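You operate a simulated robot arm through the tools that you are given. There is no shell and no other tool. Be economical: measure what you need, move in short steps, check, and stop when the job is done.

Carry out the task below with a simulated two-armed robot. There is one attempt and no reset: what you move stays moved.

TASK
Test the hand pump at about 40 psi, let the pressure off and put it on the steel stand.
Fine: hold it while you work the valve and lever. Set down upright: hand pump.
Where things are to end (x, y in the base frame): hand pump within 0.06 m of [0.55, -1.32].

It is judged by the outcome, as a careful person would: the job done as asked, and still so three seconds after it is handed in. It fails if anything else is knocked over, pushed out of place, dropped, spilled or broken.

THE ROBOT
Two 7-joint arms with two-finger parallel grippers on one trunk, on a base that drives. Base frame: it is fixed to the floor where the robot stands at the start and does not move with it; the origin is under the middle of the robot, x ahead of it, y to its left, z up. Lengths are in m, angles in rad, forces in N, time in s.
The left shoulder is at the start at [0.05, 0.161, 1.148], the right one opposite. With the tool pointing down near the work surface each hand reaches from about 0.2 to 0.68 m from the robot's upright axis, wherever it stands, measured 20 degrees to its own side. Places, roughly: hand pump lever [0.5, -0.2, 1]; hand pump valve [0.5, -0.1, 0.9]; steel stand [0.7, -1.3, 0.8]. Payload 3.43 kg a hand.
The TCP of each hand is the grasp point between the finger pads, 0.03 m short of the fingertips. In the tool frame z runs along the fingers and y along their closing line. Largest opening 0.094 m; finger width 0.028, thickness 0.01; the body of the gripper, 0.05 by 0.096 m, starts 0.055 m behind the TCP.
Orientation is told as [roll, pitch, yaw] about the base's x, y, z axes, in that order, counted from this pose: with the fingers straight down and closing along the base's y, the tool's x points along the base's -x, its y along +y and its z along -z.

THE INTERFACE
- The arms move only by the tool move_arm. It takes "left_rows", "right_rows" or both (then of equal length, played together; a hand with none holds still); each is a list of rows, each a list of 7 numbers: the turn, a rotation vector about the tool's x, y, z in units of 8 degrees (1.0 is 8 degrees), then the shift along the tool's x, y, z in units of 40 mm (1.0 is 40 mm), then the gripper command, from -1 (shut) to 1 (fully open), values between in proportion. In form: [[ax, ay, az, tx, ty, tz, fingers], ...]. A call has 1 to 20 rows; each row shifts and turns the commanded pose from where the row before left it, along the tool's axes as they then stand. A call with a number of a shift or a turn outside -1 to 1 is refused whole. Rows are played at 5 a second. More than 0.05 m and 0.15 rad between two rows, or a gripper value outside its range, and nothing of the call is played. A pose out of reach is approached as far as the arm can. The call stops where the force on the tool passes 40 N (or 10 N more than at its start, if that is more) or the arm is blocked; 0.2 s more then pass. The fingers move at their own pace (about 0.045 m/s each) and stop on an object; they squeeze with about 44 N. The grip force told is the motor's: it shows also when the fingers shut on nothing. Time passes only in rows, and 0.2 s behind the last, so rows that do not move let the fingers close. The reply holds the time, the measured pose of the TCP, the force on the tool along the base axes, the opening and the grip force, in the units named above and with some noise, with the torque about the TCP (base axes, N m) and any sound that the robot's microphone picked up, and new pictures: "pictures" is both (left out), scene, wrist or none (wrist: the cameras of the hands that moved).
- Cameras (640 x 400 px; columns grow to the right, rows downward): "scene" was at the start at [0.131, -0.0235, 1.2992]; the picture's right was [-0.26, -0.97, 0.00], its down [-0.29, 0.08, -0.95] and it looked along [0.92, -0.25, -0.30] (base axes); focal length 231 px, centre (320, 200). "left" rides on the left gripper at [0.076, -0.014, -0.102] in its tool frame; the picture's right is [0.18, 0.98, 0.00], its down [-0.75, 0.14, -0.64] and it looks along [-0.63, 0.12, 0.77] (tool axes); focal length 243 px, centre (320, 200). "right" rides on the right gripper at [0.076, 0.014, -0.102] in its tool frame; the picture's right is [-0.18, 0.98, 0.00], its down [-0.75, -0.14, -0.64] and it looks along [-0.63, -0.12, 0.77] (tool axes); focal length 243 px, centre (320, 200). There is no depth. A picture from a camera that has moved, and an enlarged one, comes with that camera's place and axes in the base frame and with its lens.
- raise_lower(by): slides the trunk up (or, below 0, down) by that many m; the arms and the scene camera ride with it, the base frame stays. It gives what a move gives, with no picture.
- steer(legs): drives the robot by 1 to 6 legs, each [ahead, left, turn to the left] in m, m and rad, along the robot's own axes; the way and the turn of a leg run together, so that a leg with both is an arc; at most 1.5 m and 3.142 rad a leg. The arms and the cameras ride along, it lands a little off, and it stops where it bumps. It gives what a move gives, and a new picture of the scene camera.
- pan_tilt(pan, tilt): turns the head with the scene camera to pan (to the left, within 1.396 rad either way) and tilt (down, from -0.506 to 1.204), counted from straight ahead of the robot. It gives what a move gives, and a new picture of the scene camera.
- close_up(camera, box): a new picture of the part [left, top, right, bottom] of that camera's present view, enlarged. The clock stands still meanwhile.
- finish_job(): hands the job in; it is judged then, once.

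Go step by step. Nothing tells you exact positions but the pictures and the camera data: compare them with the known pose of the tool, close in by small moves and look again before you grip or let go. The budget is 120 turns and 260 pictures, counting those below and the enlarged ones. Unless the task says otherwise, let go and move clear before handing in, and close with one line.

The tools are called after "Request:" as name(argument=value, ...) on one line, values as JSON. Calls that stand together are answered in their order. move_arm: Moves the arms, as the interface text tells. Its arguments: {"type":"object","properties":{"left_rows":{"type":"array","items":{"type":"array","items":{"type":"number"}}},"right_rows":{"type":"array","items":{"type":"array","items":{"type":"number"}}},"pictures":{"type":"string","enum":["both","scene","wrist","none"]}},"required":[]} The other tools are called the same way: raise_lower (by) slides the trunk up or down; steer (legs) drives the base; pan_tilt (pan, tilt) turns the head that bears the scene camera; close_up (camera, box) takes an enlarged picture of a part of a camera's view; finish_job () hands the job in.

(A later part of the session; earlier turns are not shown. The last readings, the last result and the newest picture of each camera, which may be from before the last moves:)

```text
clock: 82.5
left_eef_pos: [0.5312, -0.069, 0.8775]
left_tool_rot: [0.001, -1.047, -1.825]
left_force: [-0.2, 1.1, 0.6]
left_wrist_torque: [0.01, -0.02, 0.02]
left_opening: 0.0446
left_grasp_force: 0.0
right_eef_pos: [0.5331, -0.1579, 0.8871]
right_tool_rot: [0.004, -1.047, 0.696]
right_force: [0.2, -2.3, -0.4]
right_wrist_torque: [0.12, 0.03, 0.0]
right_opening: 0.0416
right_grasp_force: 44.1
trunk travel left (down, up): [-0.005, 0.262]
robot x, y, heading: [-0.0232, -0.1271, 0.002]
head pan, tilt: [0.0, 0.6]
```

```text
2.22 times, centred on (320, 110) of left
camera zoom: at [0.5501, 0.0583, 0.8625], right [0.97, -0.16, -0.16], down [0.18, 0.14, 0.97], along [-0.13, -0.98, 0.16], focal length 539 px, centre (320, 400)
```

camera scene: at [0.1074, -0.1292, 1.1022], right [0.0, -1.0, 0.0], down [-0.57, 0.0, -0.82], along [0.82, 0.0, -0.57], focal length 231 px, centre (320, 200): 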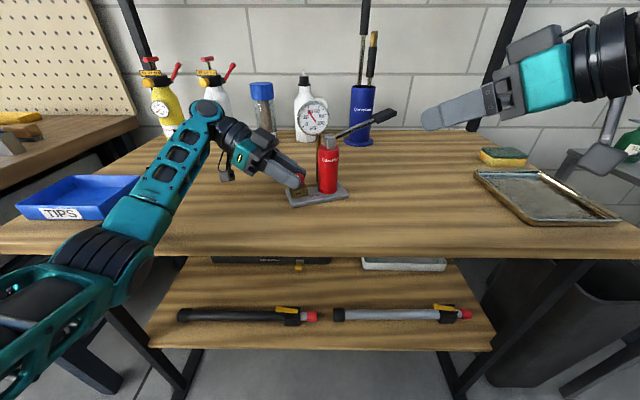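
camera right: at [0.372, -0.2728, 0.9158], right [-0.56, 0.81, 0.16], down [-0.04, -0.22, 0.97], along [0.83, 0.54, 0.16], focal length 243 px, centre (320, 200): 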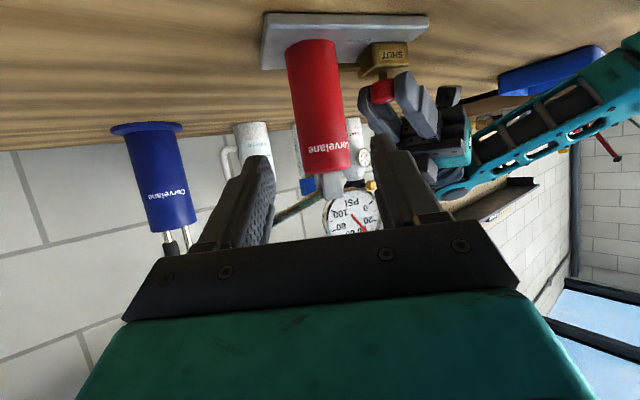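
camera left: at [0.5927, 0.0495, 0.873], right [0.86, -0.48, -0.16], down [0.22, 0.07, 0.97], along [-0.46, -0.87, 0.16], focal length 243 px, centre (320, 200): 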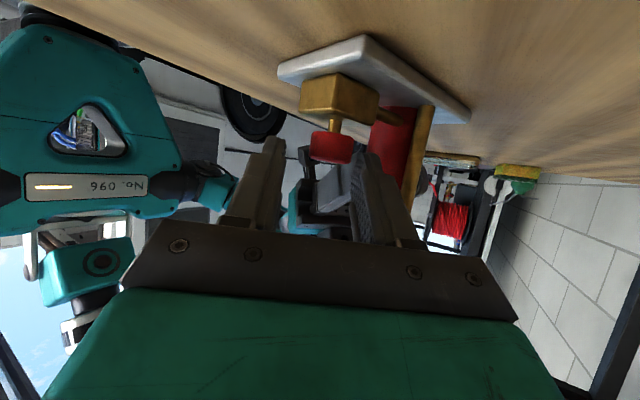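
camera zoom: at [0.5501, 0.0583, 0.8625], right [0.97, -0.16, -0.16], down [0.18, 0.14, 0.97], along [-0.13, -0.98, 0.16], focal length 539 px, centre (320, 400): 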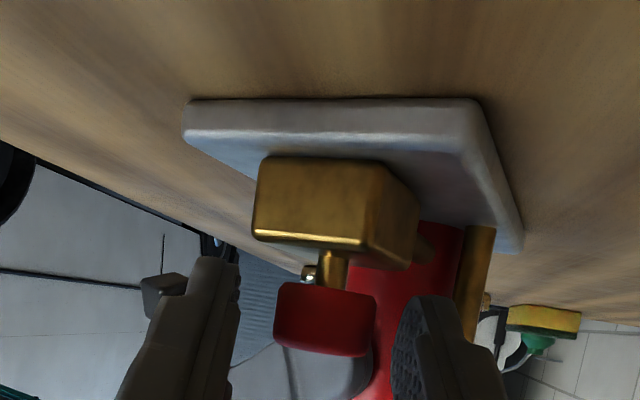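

Gauge reads 0. I turn the valve the rest of the way to OPEN with one more stroke.

Request:
move_arm(left_rows=[[0, 0, 0, 0, -0.04, 0, -0.3], [0, 0, 0, 0, 0, 0, -1], [0, 0, 0, 0, 0, 0, -1], [0, 0, 0, 0, 0, 0, -1], [-0.866, 0, -0.5, 0, -0.053, 0.01, -1], [-0.866, 0, -0.5, 0, -0.053, 0.01, -1], [-0.866, 0, -0.5, 0, -0.053, 0.01, -1], [-0.866, 0, -0.5, 0, -0.053, 0.01, -1], [-0.866, 0, -0.5, 0, -0.053, 0.01, -1]], pictures="none")

Request:
move_arm(left_rows=[[0, 0, 0, 0, 0, 0, -0.4], [0, 0, 0, 0, 0, 0, -0.1], [0, 0, 0, 0, 0, 0, -0.1], [0, 0, 0, 0, 0, -0.7, -0.1], [0, 0, 0, 0, 0, -0.8, -0.1], [0, 0, 0, 0, 0, -0.8, -0.1]], pictures="scene")

Request:
close_up(camera="scene", box=[270, 90, 410, 200])

```text
clock: 84.5
left_eef_pos: [0.52, -0.07, 0.8789]
left_tool_rot: [0.009, -1.053, -1.128]
left_force: [11.8, -2.8, 11.4]
left_wrist_torque: [0.76, 0.39, 0.1]
left_opening: 0.0248
left_grasp_force: 43.6
right_eef_pos: [0.5333, -0.1573, 0.8883]
right_tool_rot: [0.0, -1.047, 0.703]
right_force: [-8.6, 4.5, -0.4]
right_wrist_torque: [-0.57, -0.06, 0.6]
right_opening: 0.0414
right_grasp_force: 43.9
trunk travel left (down, up): [-0.005, 0.262]
robot x, y, heading: [-0.0255, -0.1309, 0.004]
head pan, tilt: [0.0, 0.6]
```

```text
clock: 85.9
left_eef_pos: [0.4869, 0.0007, 0.9249]
left_tool_rot: [0.002, -1.048, -1.127]
left_force: [-0.8, 0.1, -0.5]
left_wrist_torque: [0.01, 0.02, -0.01]
left_opening: 0.0422
left_grasp_force: 0.0
right_eef_pos: [0.5344, -0.1585, 0.8869]
right_tool_rot: [0.003, -1.046, 0.696]
right_force: [-0.6, 0.0, 0.1]
right_wrist_torque: [0.09, 0.09, 0.02]
right_opening: 0.0414
right_grasp_force: 44.5
trunk travel left (down, up): [-0.005, 0.262]
robot x, y, heading: [-0.0232, -0.1276, 0.003]
head pan, tilt: [0.0, 0.6]
camera scene: at [0.1073, -0.1291, 1.1022], right [0.0, -1.0, 0.0], down [-0.57, 0.0, -0.82], along [0.82, 0.0, -0.57], focal length 231 px, centre (320, 200)
```

scene: 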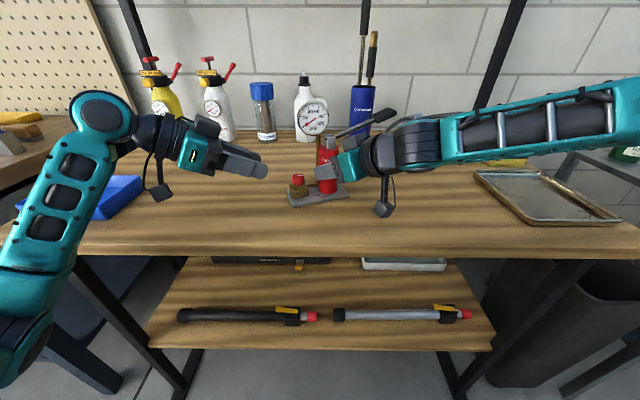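

```text
3.64 times, centred on (340, 145) of scene
camera zoom: at [0.1073, -0.1291, 1.1022], right [0.0, -1.0, 0.0], down [-0.57, 0.0, -0.82], along [0.82, 0.0, -0.57], focal length 840 px, centre (247, 400)
```

zoom: 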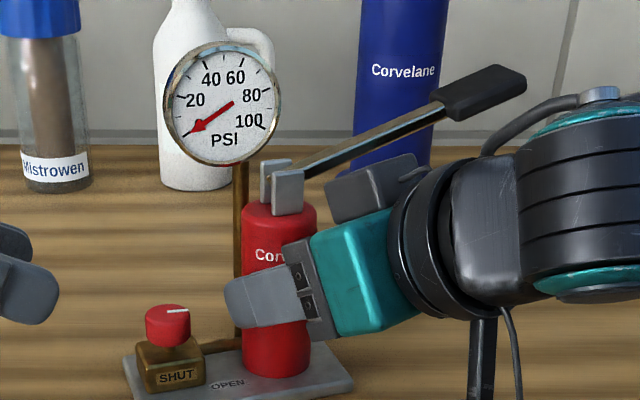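

Valve is OPEN, gauge at 0. I pull the left hand further clear, then lift the pump slightly with the trunk to check the grip.

Request:
move_arm(left_rows=[[0, 0, 0, 0, 0, -0.8, 0], [0, 0, 0, 0, 0, -0.8, 0], [0, 0, 0, -0.5, -0.5, -0.7, 0], [0, 0, 0, -0.5, -0.5, -0.7, 0]], pictures="none")

Request:
raise_lower(by=0.03)

Request:
close_up(camera="scene", box=[260, 80, 420, 220])

```text
clock: 86.9
left_eef_pos: [0.4131, 0.0608, 1.018]
left_tool_rot: [0.001, -1.047, -1.123]
left_force: [0.3, 0.3, 0.4]
left_wrist_torque: [-0.03, -0.02, -0.01]
left_opening: 0.047
left_grasp_force: 0.0
right_eef_pos: [0.5343, -0.1573, 0.8881]
right_tool_rot: [0.002, -1.044, 0.698]
right_force: [-0.4, -0.6, -0.5]
right_wrist_torque: [0.18, 0.12, 0.1]
right_opening: 0.0413
right_grasp_force: 44.1
trunk travel left (down, up): [-0.005, 0.262]
robot x, y, heading: [-0.0232, -0.1302, -0.002]
head pan, tilt: [0.0, 0.6]
```

```text
clock: 87.7
left_eef_pos: [0.4124, 0.0603, 1.0495]
left_tool_rot: [0.003, -1.046, -1.124]
left_force: [-0.2, -0.4, 0.0]
left_wrist_torque: [0.0, 0.02, 0.02]
left_opening: 0.0469
left_grasp_force: 0.0
right_eef_pos: [0.5337, -0.1582, 0.9202]
right_tool_rot: [0.0, -1.051, 0.699]
right_force: [0.6, -0.6, 4.5]
right_wrist_torque: [-0.01, 0.32, 0.29]
right_opening: 0.0407
right_grasp_force: 44.4
trunk travel left (down, up): [-0.035, 0.232]
robot x, y, heading: [-0.0222, -0.1275, 0.0]
head pan, tilt: [0.0, 0.6]
```

```text
2.86 times, centred on (340, 150) of scene
camera zoom: at [0.1066, -0.1292, 1.1326], right [0.0, -1.0, 0.0], down [-0.56, 0.0, -0.83], along [0.83, 0.0, -0.56], focal length 660 px, centre (263, 343)
```

zoom: 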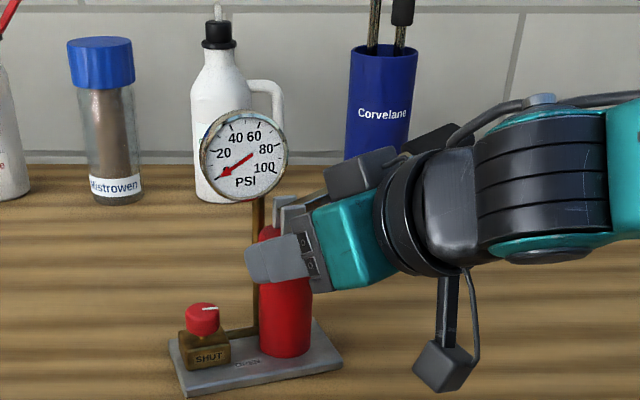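

The fingers slid up along the body: the pump stayed on the table, so the grip was too near the fingertips. I lower back, open, and take a deeper grip.

Request:
raise_lower(by=-0.03)

Request:
move_arm(right_rows=[[0, 0, 0, 0, 0, 0, 0.0], [0, 0, 0, 0, 0, 0, 0.3], [0, 0, 0, 0, 0, 0, 0.3]], pictures="wrist")

Request:
close_up(camera="scene", box=[270, 90, 410, 200])

```text
clock: 88.1
left_eef_pos: [0.4123, 0.0589, 1.0328]
left_tool_rot: [0.0, -1.049, -1.125]
left_force: [0.4, -0.3, 0.3]
left_wrist_torque: [0.02, -0.01, 0.01]
left_opening: 0.047
left_grasp_force: 0.1
right_eef_pos: [0.5374, -0.1571, 0.9203]
right_tool_rot: [-0.006, -1.078, 0.705]
right_force: [0.8, 1.0, 4.9]
right_wrist_torque: [0.53, -0.47, 0.25]
right_opening: 0.041
right_grasp_force: 44.2
trunk travel left (down, up): [-0.021, 0.246]
robot x, y, heading: [-0.0265, -0.1286, -0.002]
head pan, tilt: [0.0, 0.6]
stopped: the force on the tool passed its limit at 45 N (the readings are from after the stop); the commanded pose is now the measured one
```

```text
clock: 88.9
left_eef_pos: [0.4127, 0.059, 1.0342]
left_tool_rot: [0.003, -1.048, -1.127]
left_force: [-0.4, 0.1, 0.3]
left_wrist_torque: [-0.02, 0.01, -0.03]
left_opening: 0.0469
left_grasp_force: 0.1
right_eef_pos: [0.5366, -0.1563, 0.9178]
right_tool_rot: [-0.003, -1.073, 0.701]
right_force: [-0.4, 0.0, -0.2]
right_wrist_torque: [0.01, 0.0, -0.02]
right_opening: 0.0612
right_grasp_force: 0.1
trunk travel left (down, up): [-0.021, 0.246]
robot x, y, heading: [-0.0236, -0.1309, -0.0]
head pan, tilt: [0.0, 0.6]
camera right: at [0.4307, -0.2269, 0.8974], right [-0.56, 0.81, 0.16], down [-0.07, -0.24, 0.97], along [0.82, 0.54, 0.19], focal length 243 px, centre (320, 200)
```

right: 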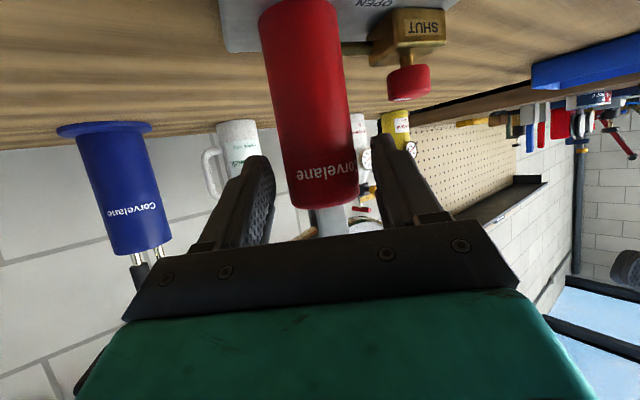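

```text
3.64 times, centred on (340, 145) of scene
camera zoom: at [0.1068, -0.1293, 1.1183], right [0.0, -1.0, 0.0], down [-0.56, 0.0, -0.83], along [0.83, 0.0, -0.56], focal length 840 px, centre (247, 400)
```

zoom: 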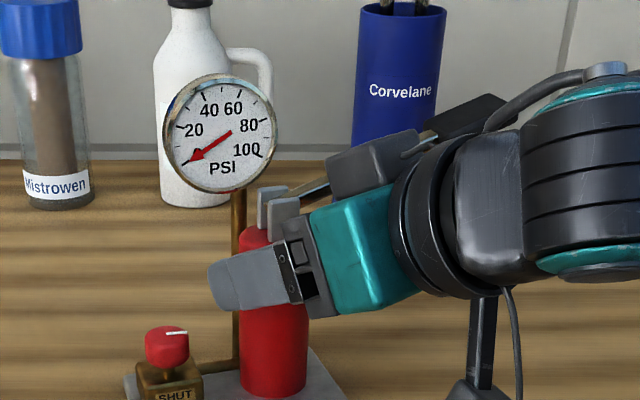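

The pump is fine and now well between the fingers. I lower the hand to mid-body height, push 1.6 cm deeper, then close.

Request:
move_arm(right_rows=[[0, 0.19, 0, 0.36, 0, 0.2, 0.3], [0, 0, 0, 0.36, 0, 0.2, 0.3], [0, 0, 0, -0.19, 0.02, 0.35, 0.3], [0, 0, 0, 0, 0, 0, 0.3]], pictures="wrist")

Request:
close_up(camera="scene", box=[270, 90, 410, 200])

```text
clock: 89.9
left_eef_pos: [0.4117, 0.0591, 1.0357]
left_tool_rot: [0.003, -1.047, -1.126]
left_force: [0.1, -0.2, 0.2]
left_wrist_torque: [0.0, 0.02, -0.01]
left_opening: 0.0469
left_grasp_force: 0.1
right_eef_pos: [0.5367, -0.1643, 0.8913]
right_tool_rot: [-0.001, -1.044, 0.702]
right_force: [-0.2, -0.4, 0.1]
right_wrist_torque: [-0.01, 0.01, 0.01]
right_opening: 0.0611
right_grasp_force: 0.0
right hand out of reach, approached as far as the arm can: row 2, 3
trunk travel left (down, up): [-0.021, 0.246]
robot x, y, heading: [-0.0258, -0.1292, 0.003]
head pan, tilt: [0.0, 0.6]
camera right: at [0.4299, -0.2332, 0.8737], right [-0.56, 0.81, 0.16], down [-0.05, -0.22, 0.97], along [0.83, 0.54, 0.16], focal length 243 px, centre (320, 200)
```

right: 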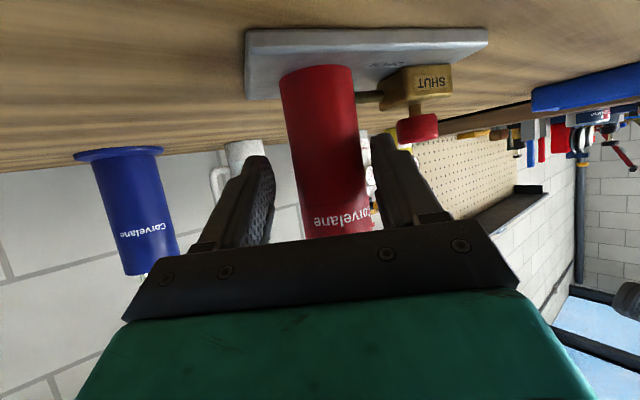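

```text
3.64 times, centred on (340, 145) of scene
camera zoom: at [0.1068, -0.1293, 1.1184], right [0.0, -1.0, 0.0], down [-0.56, 0.0, -0.83], along [0.83, 0.0, -0.56], focal length 840 px, centre (247, 400)
```

zoom: 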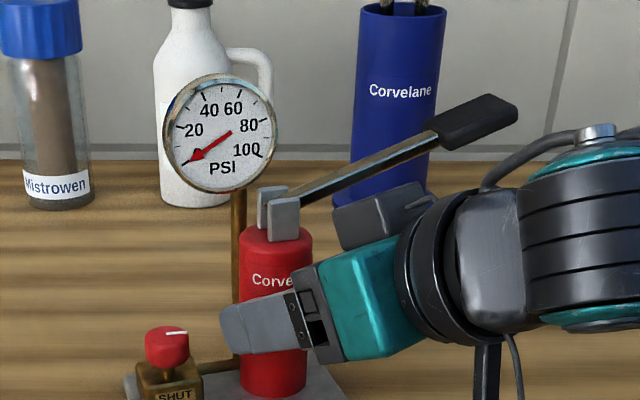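

Reach limits again since the base favours the left hand. The left isn't needed any more, so I retract the right hand and shift the base left to give it a better reach.

Request:
move_arm(right_rows=[[0, 0, 0, 0, 0, -0.9, 0.3], [0, 0, 0, 0, 0, -0.9, 0.3], [0, 0, 0, 0, 0, -0.9, 0.3], [0, 0, 0, 0, 0, -0.9, 0.3]], pictures="none")

Request:
raise_lower(by=-0.015)

Request:
steer(legs=[[0, 0.1, 0]])

```text
clock: 90.9
left_eef_pos: [0.4119, 0.0601, 1.0348]
left_tool_rot: [0.002, -1.047, -1.126]
left_force: [0.0, -0.6, 0.0]
left_wrist_torque: [0.03, -0.01, -0.01]
left_opening: 0.0471
left_grasp_force: 0.0
right_eef_pos: [0.4424, -0.2441, 0.9644]
right_tool_rot: [-0.004, -1.044, 0.7]
right_force: [-0.1, -1.4, -0.6]
right_wrist_torque: [0.01, 0.02, 0.01]
right_opening: 0.0612
right_grasp_force: 0.2
trunk travel left (down, up): [-0.021, 0.246]
robot x, y, heading: [-0.0207, -0.1311, -0.002]
head pan, tilt: [0.0, 0.6]
```

```text
clock: 91.5
left_eef_pos: [0.4116, 0.0593, 1.0198]
left_tool_rot: [0.002, -1.046, -1.125]
left_force: [-0.4, 0.5, 1.2]
left_wrist_torque: [0.01, 0.01, -0.02]
left_opening: 0.0469
left_grasp_force: 0.0
right_eef_pos: [0.4435, -0.2431, 0.9501]
right_tool_rot: [-0.002, -1.046, 0.7]
right_force: [0.1, -0.1, 0.1]
right_wrist_torque: [0.0, -0.03, -0.01]
right_opening: 0.061
right_grasp_force: 0.0
trunk travel left (down, up): [-0.006, 0.261]
robot x, y, heading: [-0.025, -0.1298, 0.003]
head pan, tilt: [0.0, 0.6]
```

```text
clock: 93.1
left_eef_pos: [0.4124, 0.1609, 1.0197]
left_tool_rot: [0.002, -1.047, -1.124]
left_force: [-0.6, -0.4, -0.3]
left_wrist_torque: [-0.03, -0.01, 0.01]
left_opening: 0.047
left_grasp_force: 0.1
right_eef_pos: [0.4452, -0.1428, 0.9496]
right_tool_rot: [-0.004, -1.044, 0.702]
right_force: [0.5, 0.2, 0.7]
right_wrist_torque: [-0.01, 0.01, 0.0]
right_opening: 0.061
right_grasp_force: 0.1
trunk travel left (down, up): [-0.006, 0.261]
robot x, y, heading: [-0.0258, -0.0291, 0.007]
head pan, tilt: [0.0, 0.6]
camera scene: at [0.1067, -0.0284, 1.1034], right [0.0, -1.0, 0.0], down [-0.56, 0.0, -0.83], along [0.83, 0.0, -0.56], focal length 231 px, centre (320, 200)
```

scene: 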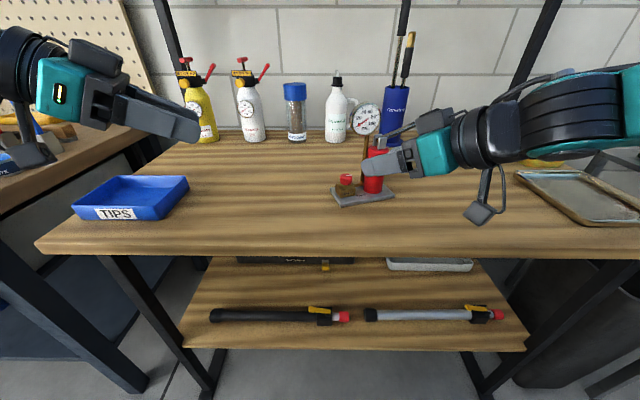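

Request:
move_arm(right_rows=[[0, 0, 0, 0.237, -0.846, 0.09, 0.3], [0, 0, 0, 0.237, -0.846, 0.09, 0.3]], pictures="wrist")

Request:
close_up(camera="scene", box=[320, 90, 460, 215])

```text
clock: 93.7
left_eef_pos: [0.4121, 0.1618, 1.0185]
left_tool_rot: [0.003, -1.045, -1.125]
left_force: [0.3, 0.1, -0.3]
left_wrist_torque: [0.0, -0.01, 0.04]
left_opening: 0.047
left_grasp_force: 0.1
right_eef_pos: [0.4846, -0.1972, 0.9306]
right_tool_rot: [-0.004, -1.046, 0.704]
right_force: [-0.3, -0.1, 0.0]
right_wrist_torque: [0.01, 0.01, 0.02]
right_opening: 0.0611
right_grasp_force: 0.1
trunk travel left (down, up): [-0.006, 0.261]
robot x, y, heading: [-0.0209, -0.0278, 0.004]
head pan, tilt: [0.0, 0.6]
camera right: at [0.3785, -0.2672, 0.9149], right [-0.56, 0.81, 0.16], down [-0.05, -0.22, 0.97], along [0.83, 0.54, 0.16], focal length 243 px, centre (320, 200)
```

right: 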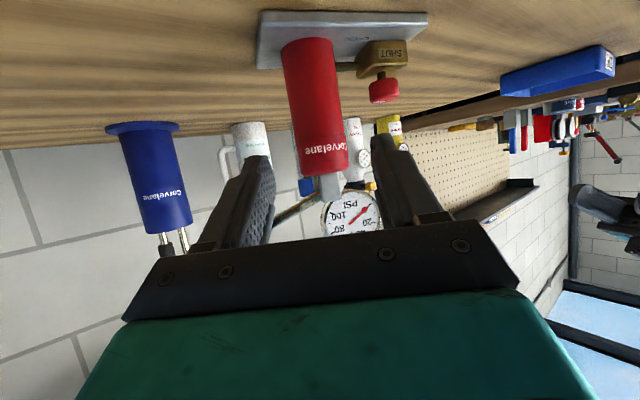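

```text
3.20 times, centred on (390, 152) of scene
camera zoom: at [0.1067, -0.0285, 1.1033], right [0.0, -1.0, 0.0], down [-0.57, 0.0, -0.82], along [0.82, 0.0, -0.57], focal length 740 px, centre (96, 352)
```

zoom: 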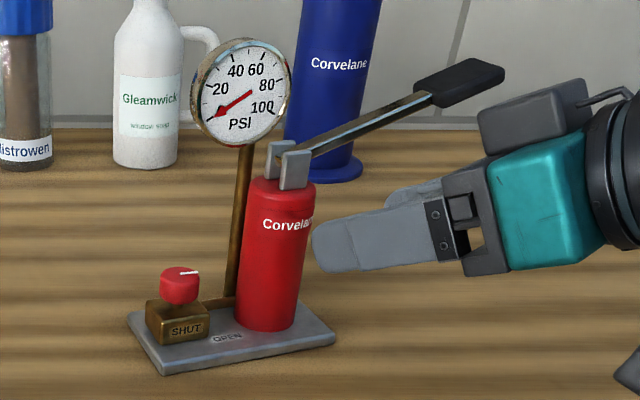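

Shift 4 mm sideways, then advance 9 cm for a deep grip.

Request:
move_arm(right_rows=[[0, 0, 0, 0, -0.09, 0.3, 0.3], [0, 0, 0, 0, 0, 0.65, 0.3], [0, 0, 0, 0, 0, 0.65, 0.3], [0, 0, 0, 0, 0, 0.65, 0.3], [0, 0, 0, 0, 0, 0, 0.3]], pictures="wrist")

Request:
close_up(camera="scene", box=[320, 90, 460, 215])

```text
clock: 94.9
left_eef_pos: [0.4122, 0.1598, 1.0199]
left_tool_rot: [0.002, -1.047, -1.125]
left_force: [0.6, -0.9, 0.5]
left_wrist_torque: [0.01, 0.0, -0.03]
left_opening: 0.0471
left_grasp_force: 0.1
right_eef_pos: [0.548, -0.1488, 0.8862]
right_tool_rot: [-0.003, -1.046, 0.701]
right_force: [1.2, -0.3, 1.0]
right_wrist_torque: [0.04, 0.01, 0.01]
right_opening: 0.0612
right_grasp_force: 0.0
trunk travel left (down, up): [-0.006, 0.261]
robot x, y, heading: [-0.0237, -0.03, -0.003]
head pan, tilt: [0.0, 0.6]
camera right: at [0.4406, -0.2177, 0.87], right [-0.56, 0.81, 0.16], down [-0.05, -0.22, 0.97], along [0.83, 0.54, 0.16], focal length 243 px, centre (320, 200)
```

right: 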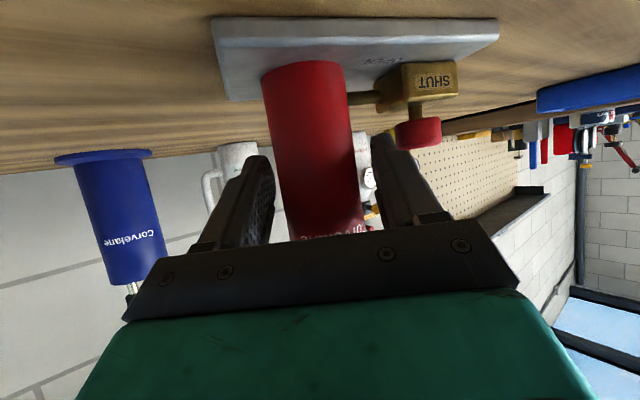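

```text
3.20 times, centred on (390, 152) of scene
camera zoom: at [0.1067, -0.0285, 1.1033], right [0.0, -1.0, 0.0], down [-0.56, 0.0, -0.83], along [0.83, 0.0, -0.56], focal length 740 px, centre (96, 352)
```

zoom: 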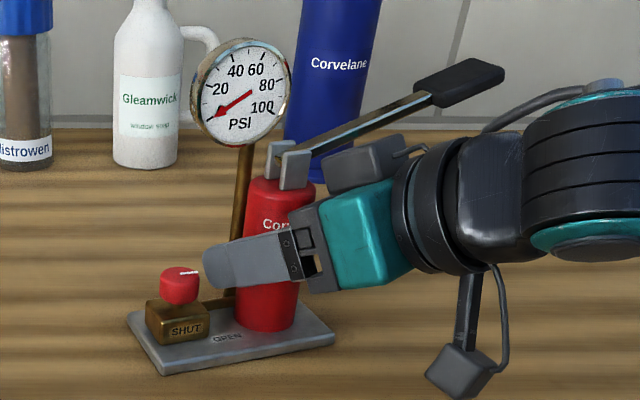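

Deep grip position reached with no contact. Closing, then a small trunk lift test.

Request:
move_arm(right_rows=[[0, 0, 0, 0, 0, 0, 0.0], [0, 0, 0, 0, 0, 0, -0.3], [0, 0, 0, 0, 0, 0, -1], [0, 0, 0, 0, 0, 0, -1]], pictures="none")

Request:
raise_lower(by=0.02)

Request:
close_up(camera="scene", box=[320, 90, 460, 215])

```text
clock: 95.9
left_eef_pos: [0.4116, 0.1605, 1.019]
left_tool_rot: [0.002, -1.046, -1.124]
left_force: [0.2, -0.3, -0.1]
left_wrist_torque: [0.02, 0.02, 0.03]
left_opening: 0.0472
left_grasp_force: 0.0
right_eef_pos: [0.5474, -0.1486, 0.8853]
right_tool_rot: [-0.004, -1.046, 0.701]
right_force: [2.8, -1.3, 1.4]
right_wrist_torque: [0.02, 0.04, 0.02]
right_opening: 0.0456
right_grasp_force: 44.3
trunk travel left (down, up): [-0.006, 0.261]
robot x, y, heading: [-0.0181, -0.029, 0.004]
head pan, tilt: [0.0, 0.6]
```

```text
clock: 96.6
left_eef_pos: [0.4112, 0.1614, 1.0393]
left_tool_rot: [0.0, -1.048, -1.124]
left_force: [0.0, -0.1, -0.3]
left_wrist_torque: [-0.01, 0.02, 0.0]
left_opening: 0.0471
left_grasp_force: 0.1
right_eef_pos: [0.5464, -0.1477, 0.9044]
right_tool_rot: [-0.002, -1.043, 0.7]
right_force: [-0.1, -1.2, -7.8]
right_wrist_torque: [-0.11, 0.03, -0.01]
right_opening: 0.0458
right_grasp_force: 44.3
trunk travel left (down, up): [-0.026, 0.241]
robot x, y, heading: [-0.022, -0.0292, 0.006]
head pan, tilt: [0.0, 0.6]
```

```text
3.20 times, centred on (390, 152) of scene
camera zoom: at [0.1074, -0.0286, 1.1232], right [0.0, -1.0, 0.0], down [-0.57, 0.0, -0.82], along [0.82, 0.0, -0.57], focal length 740 px, centre (96, 352)
```

zoom: 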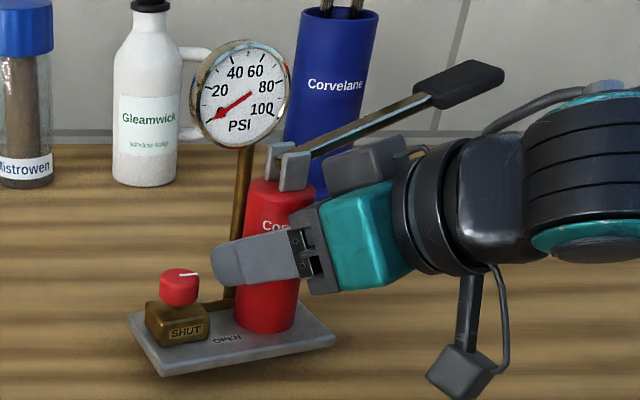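

The pump is now lifted securely (7.8 N, level). Raise further and back away from the bench.

Request:
raise_lower(by=0.13)

Request:
steer(legs=[[-0.4, 0, 0]])

Request:
pan_tilt(pan=-0.9, tilt=0.45)

```text
clock: 98.1
left_eef_pos: [0.4124, 0.1599, 1.168]
left_tool_rot: [0.0, -1.05, -1.125]
left_force: [0.4, 0.3, 0.5]
left_wrist_torque: [0.02, -0.02, 0.04]
left_opening: 0.0471
left_grasp_force: 0.1
right_eef_pos: [0.5471, -0.1472, 1.0355]
right_tool_rot: [-0.003, -1.044, 0.7]
right_force: [-1.2, -0.1, -7.3]
right_wrist_torque: [-0.11, 0.02, -0.05]
right_opening: 0.0456
right_grasp_force: 44.7
trunk travel left (down, up): [-0.156, 0.111]
robot x, y, heading: [-0.0221, -0.0296, 0.003]
head pan, tilt: [0.0, 0.6]
```

```text
clock: 100.6
left_eef_pos: [0.0222, 0.1602, 1.1699]
left_tool_rot: [0.002, -1.047, -1.123]
left_force: [0.1, 0.2, -0.4]
left_wrist_torque: [0.03, -0.02, -0.03]
left_opening: 0.047
left_grasp_force: 0.0
right_eef_pos: [0.1572, -0.1491, 1.0355]
right_tool_rot: [-0.002, -1.043, 0.703]
right_force: [0.1, -1.0, -6.9]
right_wrist_torque: [-0.12, 0.04, 0.0]
right_opening: 0.0453
right_grasp_force: 43.4
trunk travel left (down, up): [-0.156, 0.111]
robot x, y, heading: [-0.41, -0.0346, 0.003]
head pan, tilt: [0.0, 0.6]
camera scene: at [-0.2829, -0.0295, 1.2533], right [0.0, -1.0, 0.0], down [-0.57, 0.0, -0.82], along [0.82, 0.0, -0.57], focal length 231 px, centre (320, 200)
```

scene: 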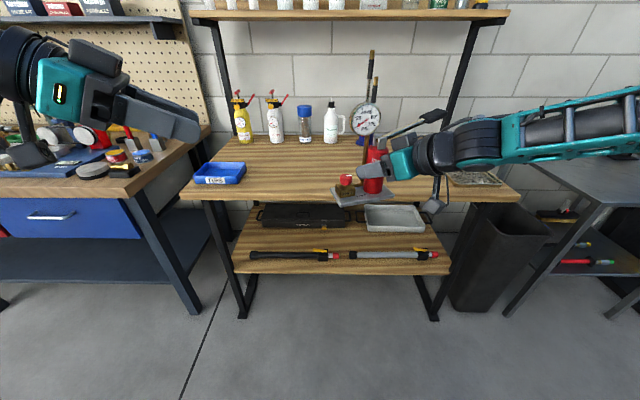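

```text
clock: 101.8
left_eef_pos: [0.0229, 0.16, 1.1695]
left_tool_rot: [-0.001, -1.045, -1.122]
left_force: [0.1, -0.3, -0.6]
left_wrist_torque: [0.01, -0.01, 0.01]
left_opening: 0.0471
left_grasp_force: 0.0
right_eef_pos: [0.1565, -0.148, 1.0349]
right_tool_rot: [-0.002, -1.044, 0.704]
right_force: [-0.3, 0.0, -6.8]
right_wrist_torque: [-0.12, 0.04, 0.02]
right_opening: 0.0454
right_grasp_force: 44.5
trunk travel left (down, up): [-0.156, 0.111]
robot x, y, heading: [-0.41, -0.0311, 0.003]
head pan, tilt: [-0.901, 0.45]
camera scene: at [-0.3135, -0.1016, 1.2668], right [-0.78, -0.62, 0.0], down [-0.27, 0.34, -0.9], along [0.56, -0.7, -0.44], focal length 231 px, centre (320, 200)
```

scene: 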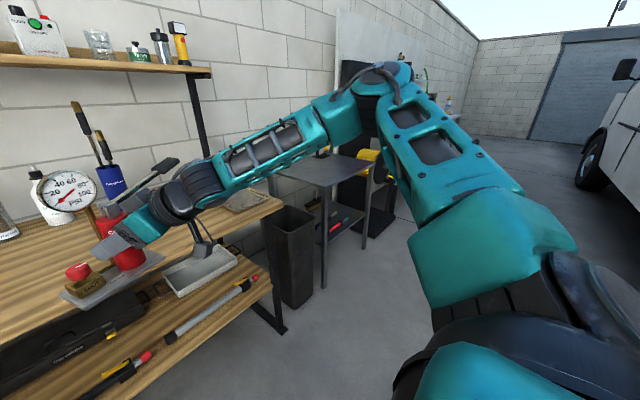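

The stand is ahead-right. I drive sideways 1.17 m along the aisle, then look at the stand.

Request:
steer(legs=[[0, -1.17, 0]])

Request:
pan_tilt(pan=-0.2, tilt=0.5)

```text
clock: 112.5
left_eef_pos: [0.0235, -1.0318, 1.1695]
left_tool_rot: [-0.001, -1.048, -1.132]
left_force: [0.5, -0.9, -0.4]
left_wrist_torque: [-0.02, 0.0, 0.01]
left_opening: 0.0471
left_grasp_force: 0.1
right_eef_pos: [0.1559, -1.3406, 1.0351]
right_tool_rot: [-0.001, -1.044, 0.692]
right_force: [0.1, -0.4, -7.0]
right_wrist_torque: [-0.12, 0.06, 0.0]
right_opening: 0.0454
right_grasp_force: 43.7
trunk travel left (down, up): [-0.156, 0.111]
robot x, y, heading: [-0.4144, -1.2171, -0.007]
head pan, tilt: [-0.901, 0.45]
camera scene: at [-0.3153, -1.2895, 1.2668], right [-0.79, -0.62, 0.0], down [-0.27, 0.34, -0.9], along [0.55, -0.71, -0.44], focal length 231 px, centre (320, 200)
```

scene: 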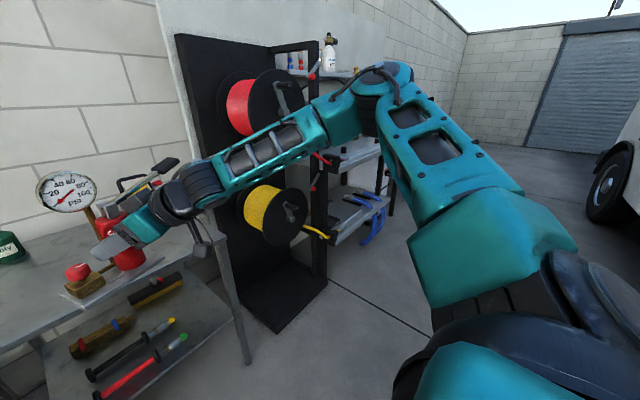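

```text
clock: 113.5
left_eef_pos: [0.0237, -1.0311, 1.169]
left_tool_rot: [-0.001, -1.047, -1.13]
left_force: [1.0, 0.4, 0.2]
left_wrist_torque: [0.0, 0.03, 0.01]
left_opening: 0.0471
left_grasp_force: 0.1
right_eef_pos: [0.1551, -1.3407, 1.0365]
right_tool_rot: [-0.001, -1.043, 0.692]
right_force: [-0.2, -0.4, -8.5]
right_wrist_torque: [-0.11, 0.0, 0.03]
right_opening: 0.0453
right_grasp_force: 43.5
trunk travel left (down, up): [-0.156, 0.111]
robot x, y, heading: [-0.4125, -1.2157, -0.002]
head pan, tilt: [-0.201, 0.499]
camera scene: at [-0.2829, -1.2359, 1.2623], right [-0.21, -0.98, 0.0], down [-0.47, 0.1, -0.88], along [0.86, -0.18, -0.48], focal length 231 px, centre (320, 200)
```

scene: 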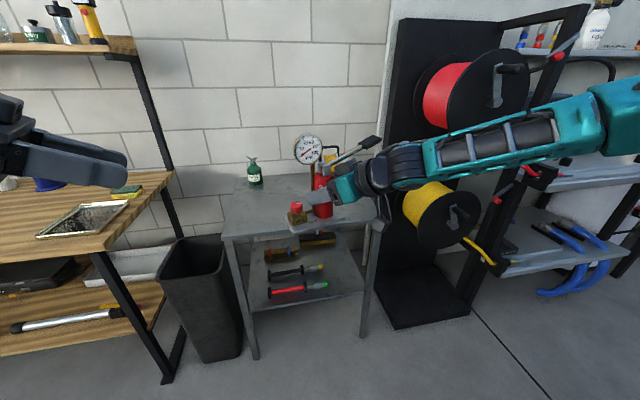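

The stand spans roughly x 0.41–0.9, y −1.04 to −1.62; a reel cabinet stands just right of it, so I'll approach with the robot turned ~15° right to keep the right elbow clear.

Request:
steer(legs=[[0, 0, -0.26], [0, 0.27, 0], [0.28, 0, 0]])

Request:
pan_tilt(pan=-0.2, tilt=0.65)

```text
clock: 119.0
left_eef_pos: [0.398, -0.9611, 1.1681]
left_tool_rot: [0.0, -1.046, -1.39]
left_force: [0.0, -0.3, -0.5]
left_wrist_torque: [0.02, 0.03, -0.01]
left_opening: 0.0469
left_grasp_force: 0.2
right_eef_pos: [0.4473, -1.294, 1.0345]
right_tool_rot: [0.001, -1.04, 0.434]
right_force: [0.0, -0.2, -6.8]
right_wrist_torque: [-0.06, 0.06, 0.01]
right_opening: 0.0451
right_grasp_force: 43.6
trunk travel left (down, up): [-0.156, 0.111]
robot x, y, heading: [-0.0729, -1.0269, -0.263]
head pan, tilt: [-0.201, 0.499]
camera scene: at [0.0493, -1.0797, 1.2622], right [-0.45, -0.89, 0.0], down [-0.43, 0.22, -0.88], along [0.78, -0.39, -0.48], focal length 231 px, centre (320, 200)
```

scene: 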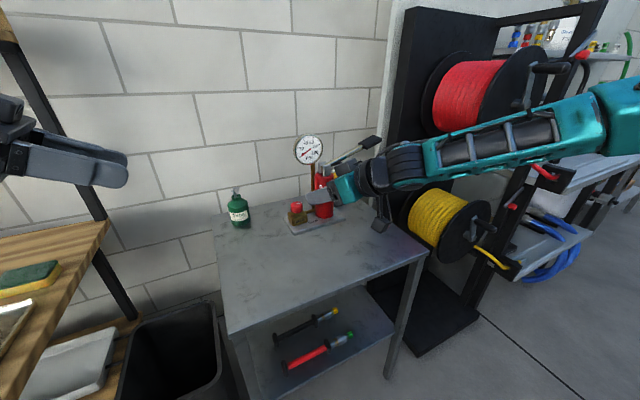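

```text
clock: 119.7
left_eef_pos: [0.3977, -0.9602, 1.1699]
left_tool_rot: [0.001, -1.045, -1.392]
left_force: [0.0, 0.7, 0.3]
left_wrist_torque: [0.01, 0.01, 0.0]
left_opening: 0.0472
left_grasp_force: 0.1
right_eef_pos: [0.4452, -1.2931, 1.0349]
right_tool_rot: [-0.003, -1.042, 0.433]
right_force: [-0.1, 0.1, -8.4]
right_wrist_torque: [-0.07, 0.08, 0.02]
right_opening: 0.0454
right_grasp_force: 43.5
trunk travel left (down, up): [-0.156, 0.111]
robot x, y, heading: [-0.0757, -1.0308, -0.266]
head pan, tilt: [-0.201, 0.649]
camera scene: at [0.0451, -1.0777, 1.249], right [-0.45, -0.89, 0.0], down [-0.54, 0.27, -0.8], along [0.71, -0.36, -0.6], focal length 231 px, centre (320, 200)
```

scene: 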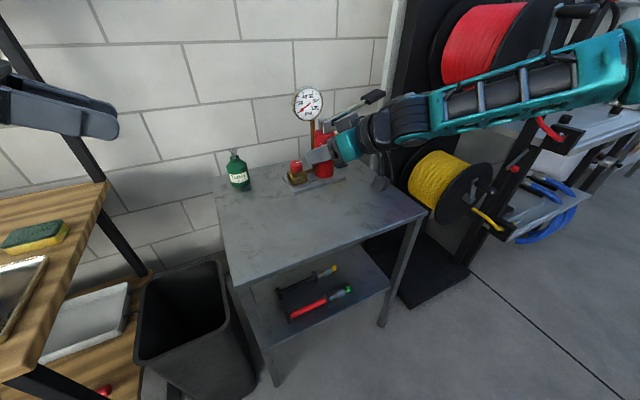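

TCP is at (0.445, −1.293); driving ahead 0.105 m puts the pump over (0.55, −1.32).

Request:
steer(legs=[[0.105, 0, 0]])

Request:
raise_lower(by=-0.1)

Request:
close_up(camera="scene", box=[180, 60, 500, 300])

```text
clock: 120.8
left_eef_pos: [0.5019, -0.9866, 1.1687]
left_tool_rot: [0.0, -1.046, -1.386]
left_force: [-0.1, -0.8, 0.4]
left_wrist_torque: [0.01, 0.0, -0.01]
left_opening: 0.0472
left_grasp_force: 0.2
right_eef_pos: [0.5518, -1.3197, 1.0343]
right_tool_rot: [0.0, -1.041, 0.436]
right_force: [-0.2, 0.7, -7.0]
right_wrist_torque: [-0.1, 0.06, 0.02]
right_opening: 0.0454
right_grasp_force: 44.2
trunk travel left (down, up): [-0.156, 0.111]
robot x, y, heading: [0.0306, -1.0598, -0.261]
head pan, tilt: [-0.201, 0.649]
camera scene: at [0.1497, -1.1055, 1.2488], right [-0.45, -0.89, 0.0], down [-0.54, 0.27, -0.8], along [0.71, -0.36, -0.61], focal length 231 px, centre (320, 200)
```

scene: 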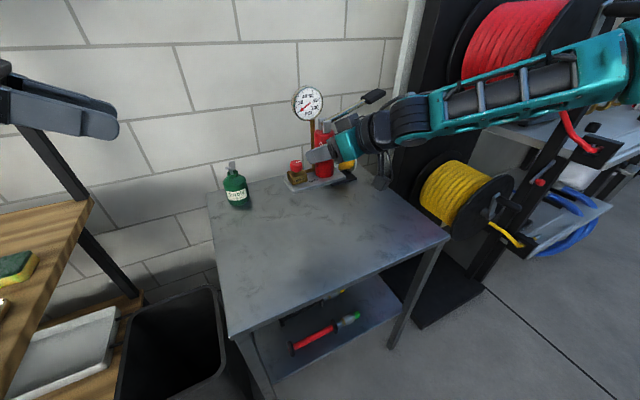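

```text
clock: 122.2
left_eef_pos: [0.5002, -0.9864, 1.0696]
left_tool_rot: [0.002, -1.048, -1.389]
left_force: [0.7, -0.1, 0.0]
left_wrist_torque: [0.03, 0.0, 0.0]
left_opening: 0.047
left_grasp_force: 0.2
right_eef_pos: [0.549, -1.3193, 0.9351]
right_tool_rot: [-0.002, -1.042, 0.436]
right_force: [-1.1, 0.1, -6.8]
right_wrist_torque: [-0.06, 0.04, 0.02]
right_opening: 0.0452
right_grasp_force: 44.3
trunk travel left (down, up): [-0.056, 0.211]
robot x, y, heading: [0.0285, -1.0571, -0.262]
head pan, tilt: [-0.201, 0.649]
```

```text
1.67 times, centred on (340, 180) of scene
camera zoom: at [0.1487, -1.1052, 1.149], right [-0.45, -0.89, 0.0], down [-0.54, 0.27, -0.8], along [0.71, -0.36, -0.6], focal length 385 px, centre (287, 233)
```

zoom: 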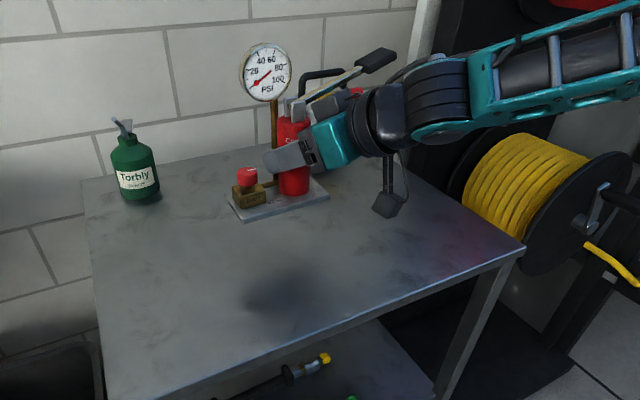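

The pump hangs level above the stand. Lower with the trunk 5 cm more, and then look before finishing with the arm.

Request:
raise_lower(by=-0.055)

Request:
close_up(camera="scene", box=[200, 40, 440, 220])

Request:
close_up(camera="right", box=[0, 0, 640, 400])

```text
clock: 123.1
left_eef_pos: [0.4987, -0.988, 1.0277]
left_tool_rot: [0.064, -1.045, -1.431]
left_force: [-0.1, -1.1, -0.5]
left_wrist_torque: [-0.02, 0.02, -0.02]
left_opening: 0.047
left_grasp_force: 0.0
right_eef_pos: [0.5478, -1.3242, 0.883]
right_tool_rot: [0.008, -1.05, 0.429]
right_force: [-0.7, -0.4, -7.1]
right_wrist_torque: [-0.09, 0.06, -0.01]
right_opening: 0.0452
right_grasp_force: 43.9
trunk travel left (down, up): [-0.001, 0.266]
robot x, y, heading: [0.033, -1.0549, -0.264]
head pan, tilt: [-0.201, 0.649]
```

```text
2.22 times, centred on (320, 130) of scene
camera zoom: at [0.1449, -1.1101, 1.097], right [-0.45, -0.89, -0.01], down [-0.54, 0.28, -0.8], along [0.72, -0.35, -0.6], focal length 514 px, centre (320, 356)
```

zoom: 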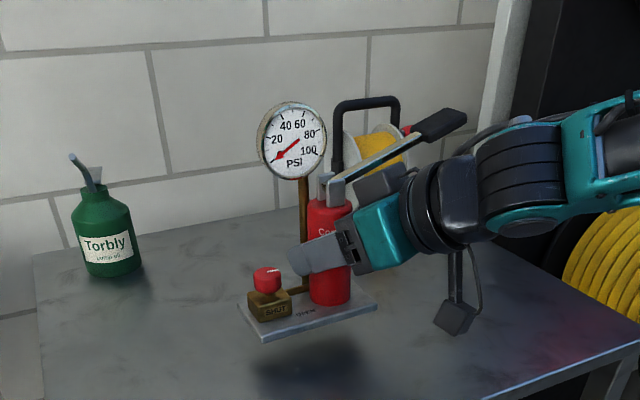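

```text
1.00 times, centred on (320, 200) of right (not enlarged: the box is as wide or as high as the picture)
camera zoom: at [0.426, -1.3629, 0.8671], right [-0.33, 0.93, 0.16], down [-0.1, -0.21, 0.97], along [0.94, 0.3, 0.17], focal length 243 px, centre (320, 200)
```

zoom: 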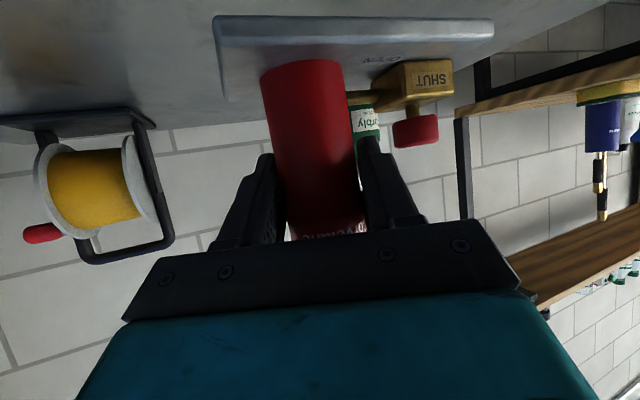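

The left hand reading deviates from what the lowering should give, as if the left arm touched something. I look left.

Request:
pan_tilt(pan=0.7, tilt=0.55)

Request:
close_up(camera="left", box=[0, 0, 640, 400])

```text
clock: 124.3
left_eef_pos: [0.496, -0.9879, 1.0285]
left_tool_rot: [0.074, -1.044, -1.436]
left_force: [0.6, -0.4, -0.1]
left_wrist_torque: [-0.02, -0.02, 0.01]
left_opening: 0.047
left_grasp_force: 0.0
right_eef_pos: [0.5464, -1.3247, 0.8808]
right_tool_rot: [0.009, -1.051, 0.429]
right_force: [-0.3, 0.5, -8.9]
right_wrist_torque: [-0.1, 0.08, 0.03]
right_opening: 0.0454
right_grasp_force: 44.0
trunk travel left (down, up): [-0.001, 0.266]
robot x, y, heading: [0.0289, -1.0579, -0.257]
head pan, tilt: [0.7, 0.55]
camera scene: at [0.1476, -1.0347, 1.1043], right [0.42, -0.91, -0.01], down [-0.47, -0.21, -0.86], along [0.78, 0.36, -0.52], focal length 231 px, centre (320, 200)
```

scene: 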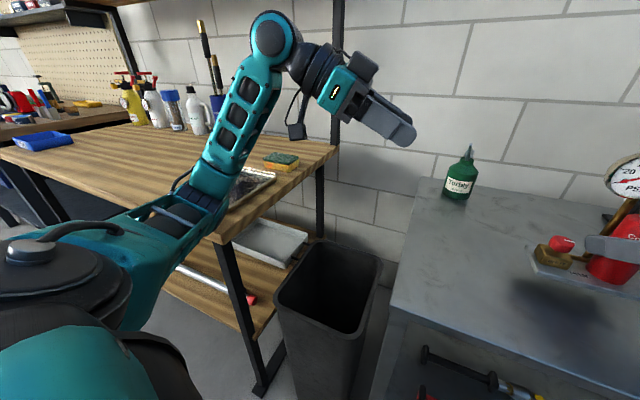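

```text
1.00 times, centred on (320, 200) of left (not enlarged: the box is as wide or as high as the picture)
camera zoom: at [0.4585, -0.865, 1.0125], right [0.95, 0.28, -0.12], down [0.07, 0.19, 0.98], along [0.3, -0.94, 0.17], focal length 243 px, centre (320, 200)
```

zoom: 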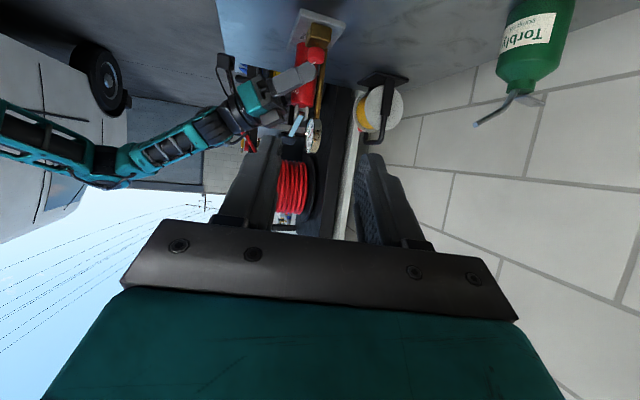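

The left elbow has come down on the bench edge by the tray. I raise the trunk immediately and look at the tray.

Request:
raise_lower(by=0.12)

Request:
close_up(camera="scene", box=[120, 60, 440, 300])

```text
clock: 125.8
left_eef_pos: [0.501, -0.9871, 1.1339]
left_tool_rot: [0.0, -1.047, -1.388]
left_force: [-0.1, 0.5, -0.5]
left_wrist_torque: [0.0, 0.01, 0.02]
left_opening: 0.0468
left_grasp_force: 0.0
right_eef_pos: [0.5504, -1.319, 0.9985]
right_tool_rot: [0.003, -1.043, 0.437]
right_force: [-0.4, 0.0, -7.3]
right_wrist_torque: [-0.1, 0.04, -0.01]
right_opening: 0.0452
right_grasp_force: 44.2
trunk travel left (down, up): [-0.121, 0.146]
robot x, y, heading: [0.0332, -1.0582, -0.259]
head pan, tilt: [0.7, 0.55]
```

```text
1.67 times, centred on (280, 180) of scene
camera zoom: at [0.1527, -1.0285, 1.2227], right [0.42, -0.91, 0.0], down [-0.47, -0.22, -0.85], along [0.77, 0.36, -0.52], focal length 385 px, centre (387, 233)
```

zoom: 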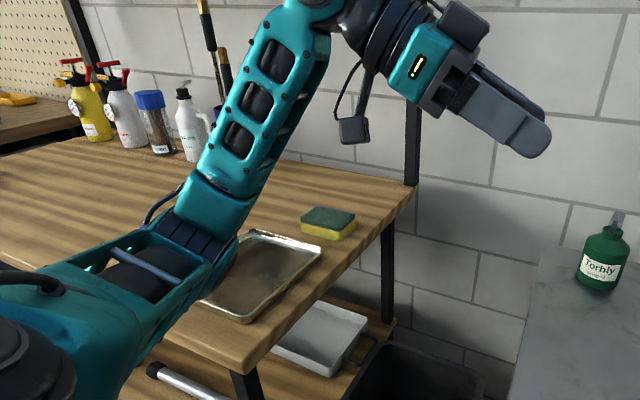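

The tray looks to have been nudged a few cm left by the elbow; I'll deal with that after the pump is down. First I raise the left arm clear.

Request:
move_arm(left_rows=[[0, 0, 0, -0.866, 0, -0.5, 0], [0, 0, 0, -0.866, 0, -0.5, 0], [0, 0, 0, -0.866, 0, -0.5, 0], [0, 0, 0, -0.866, 0, -0.5, 0], [0, 0, 0, -0.866, 0, -0.5, 0], [0, 0, 0, -0.866, 0, -0.5, 0]], pictures="scene")

```text
clock: 127.2
left_eef_pos: [0.5017, -0.9873, 1.3746]
left_tool_rot: [0.001, -1.047, -1.388]
left_force: [-0.3, -0.8, 0.5]
left_wrist_torque: [-0.01, -0.04, 0.01]
left_opening: 0.047
left_grasp_force: 0.1
right_eef_pos: [0.5506, -1.3203, 0.9994]
right_tool_rot: [0.001, -1.041, 0.436]
right_force: [-0.3, -0.4, -7.6]
right_wrist_torque: [-0.07, 0.03, 0.0]
right_opening: 0.0455
right_grasp_force: 44.4
trunk travel left (down, up): [-0.121, 0.146]
robot x, y, heading: [0.0295, -1.0567, -0.264]
head pan, tilt: [0.7, 0.55]
camera scene: at [0.1522, -1.0287, 1.2228], right [0.42, -0.91, 0.0], down [-0.47, -0.22, -0.85], along [0.77, 0.36, -0.52], focal length 231 px, centre (320, 200)
```

scene: 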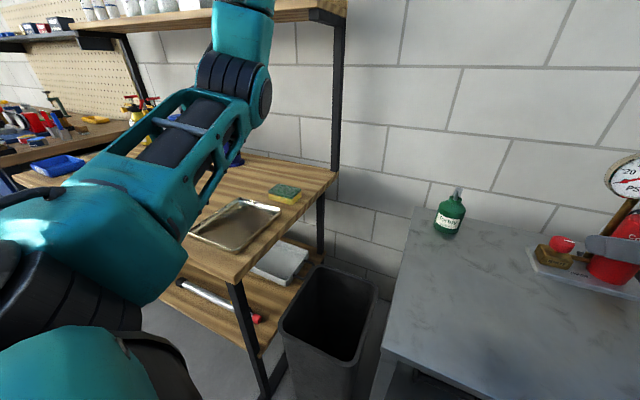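

The left arm is now high and clear. I lower the pump with the trunk again.

Request:
raise_lower(by=-0.115)

Request:
pan_tilt(pan=-0.2, tilt=0.65)

Request:
close_up(camera="scene", box=[240, 60, 420, 220])

```text
clock: 128.7
left_eef_pos: [0.5015, -0.987, 1.2585]
left_tool_rot: [0.001, -1.046, -1.386]
left_force: [0.1, -0.8, -0.4]
left_wrist_torque: [0.02, 0.01, 0.0]
left_opening: 0.0473
left_grasp_force: 0.1
right_eef_pos: [0.5491, -1.3201, 0.8855]
right_tool_rot: [-0.002, -1.042, 0.437]
right_force: [-0.3, 0.0, -6.7]
right_wrist_torque: [-0.11, 0.01, 0.0]
right_opening: 0.045
right_grasp_force: 43.7
trunk travel left (down, up): [-0.006, 0.261]
robot x, y, heading: [0.0311, -1.0554, -0.261]
head pan, tilt: [0.7, 0.55]
```

```text
clock: 129.9
left_eef_pos: [0.5033, -0.9862, 1.2578]
left_tool_rot: [-0.002, -1.047, -1.386]
left_force: [0.2, 0.7, -1.0]
left_wrist_torque: [0.0, -0.02, -0.01]
left_opening: 0.047
left_grasp_force: 0.0
right_eef_pos: [0.5492, -1.3194, 0.8847]
right_tool_rot: [-0.001, -1.043, 0.436]
right_force: [-0.6, 1.1, -7.3]
right_wrist_torque: [-0.11, 0.02, 0.03]
right_opening: 0.0452
right_grasp_force: 44.4
trunk travel left (down, up): [-0.006, 0.261]
robot x, y, heading: [0.0319, -1.0548, -0.259]
head pan, tilt: [-0.201, 0.649]
camera scene: at [0.1489, -1.1052, 1.099], right [-0.45, -0.9, 0.0], down [-0.54, 0.27, -0.8], along [0.71, -0.35, -0.61], focal length 231 px, centre (320, 200)
```

scene: 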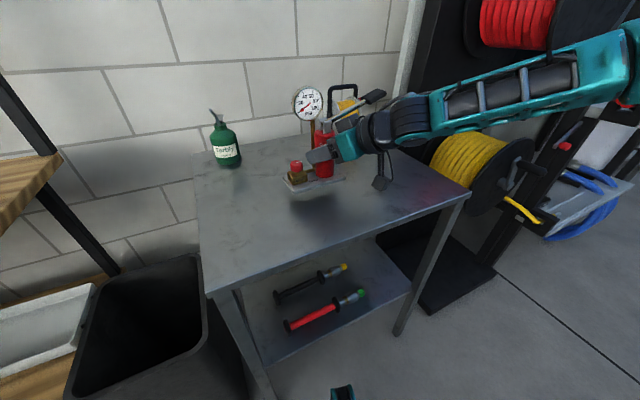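

```text
2.50 times, centred on (330, 140) of scene
camera zoom: at [0.1489, -1.1052, 1.099], right [-0.45, -0.9, 0.0], down [-0.54, 0.27, -0.8], along [0.71, -0.35, -0.61], focal length 578 px, centre (295, 350)
```

zoom: 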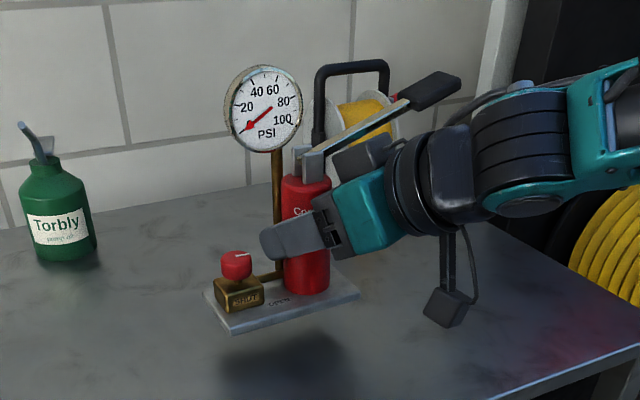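

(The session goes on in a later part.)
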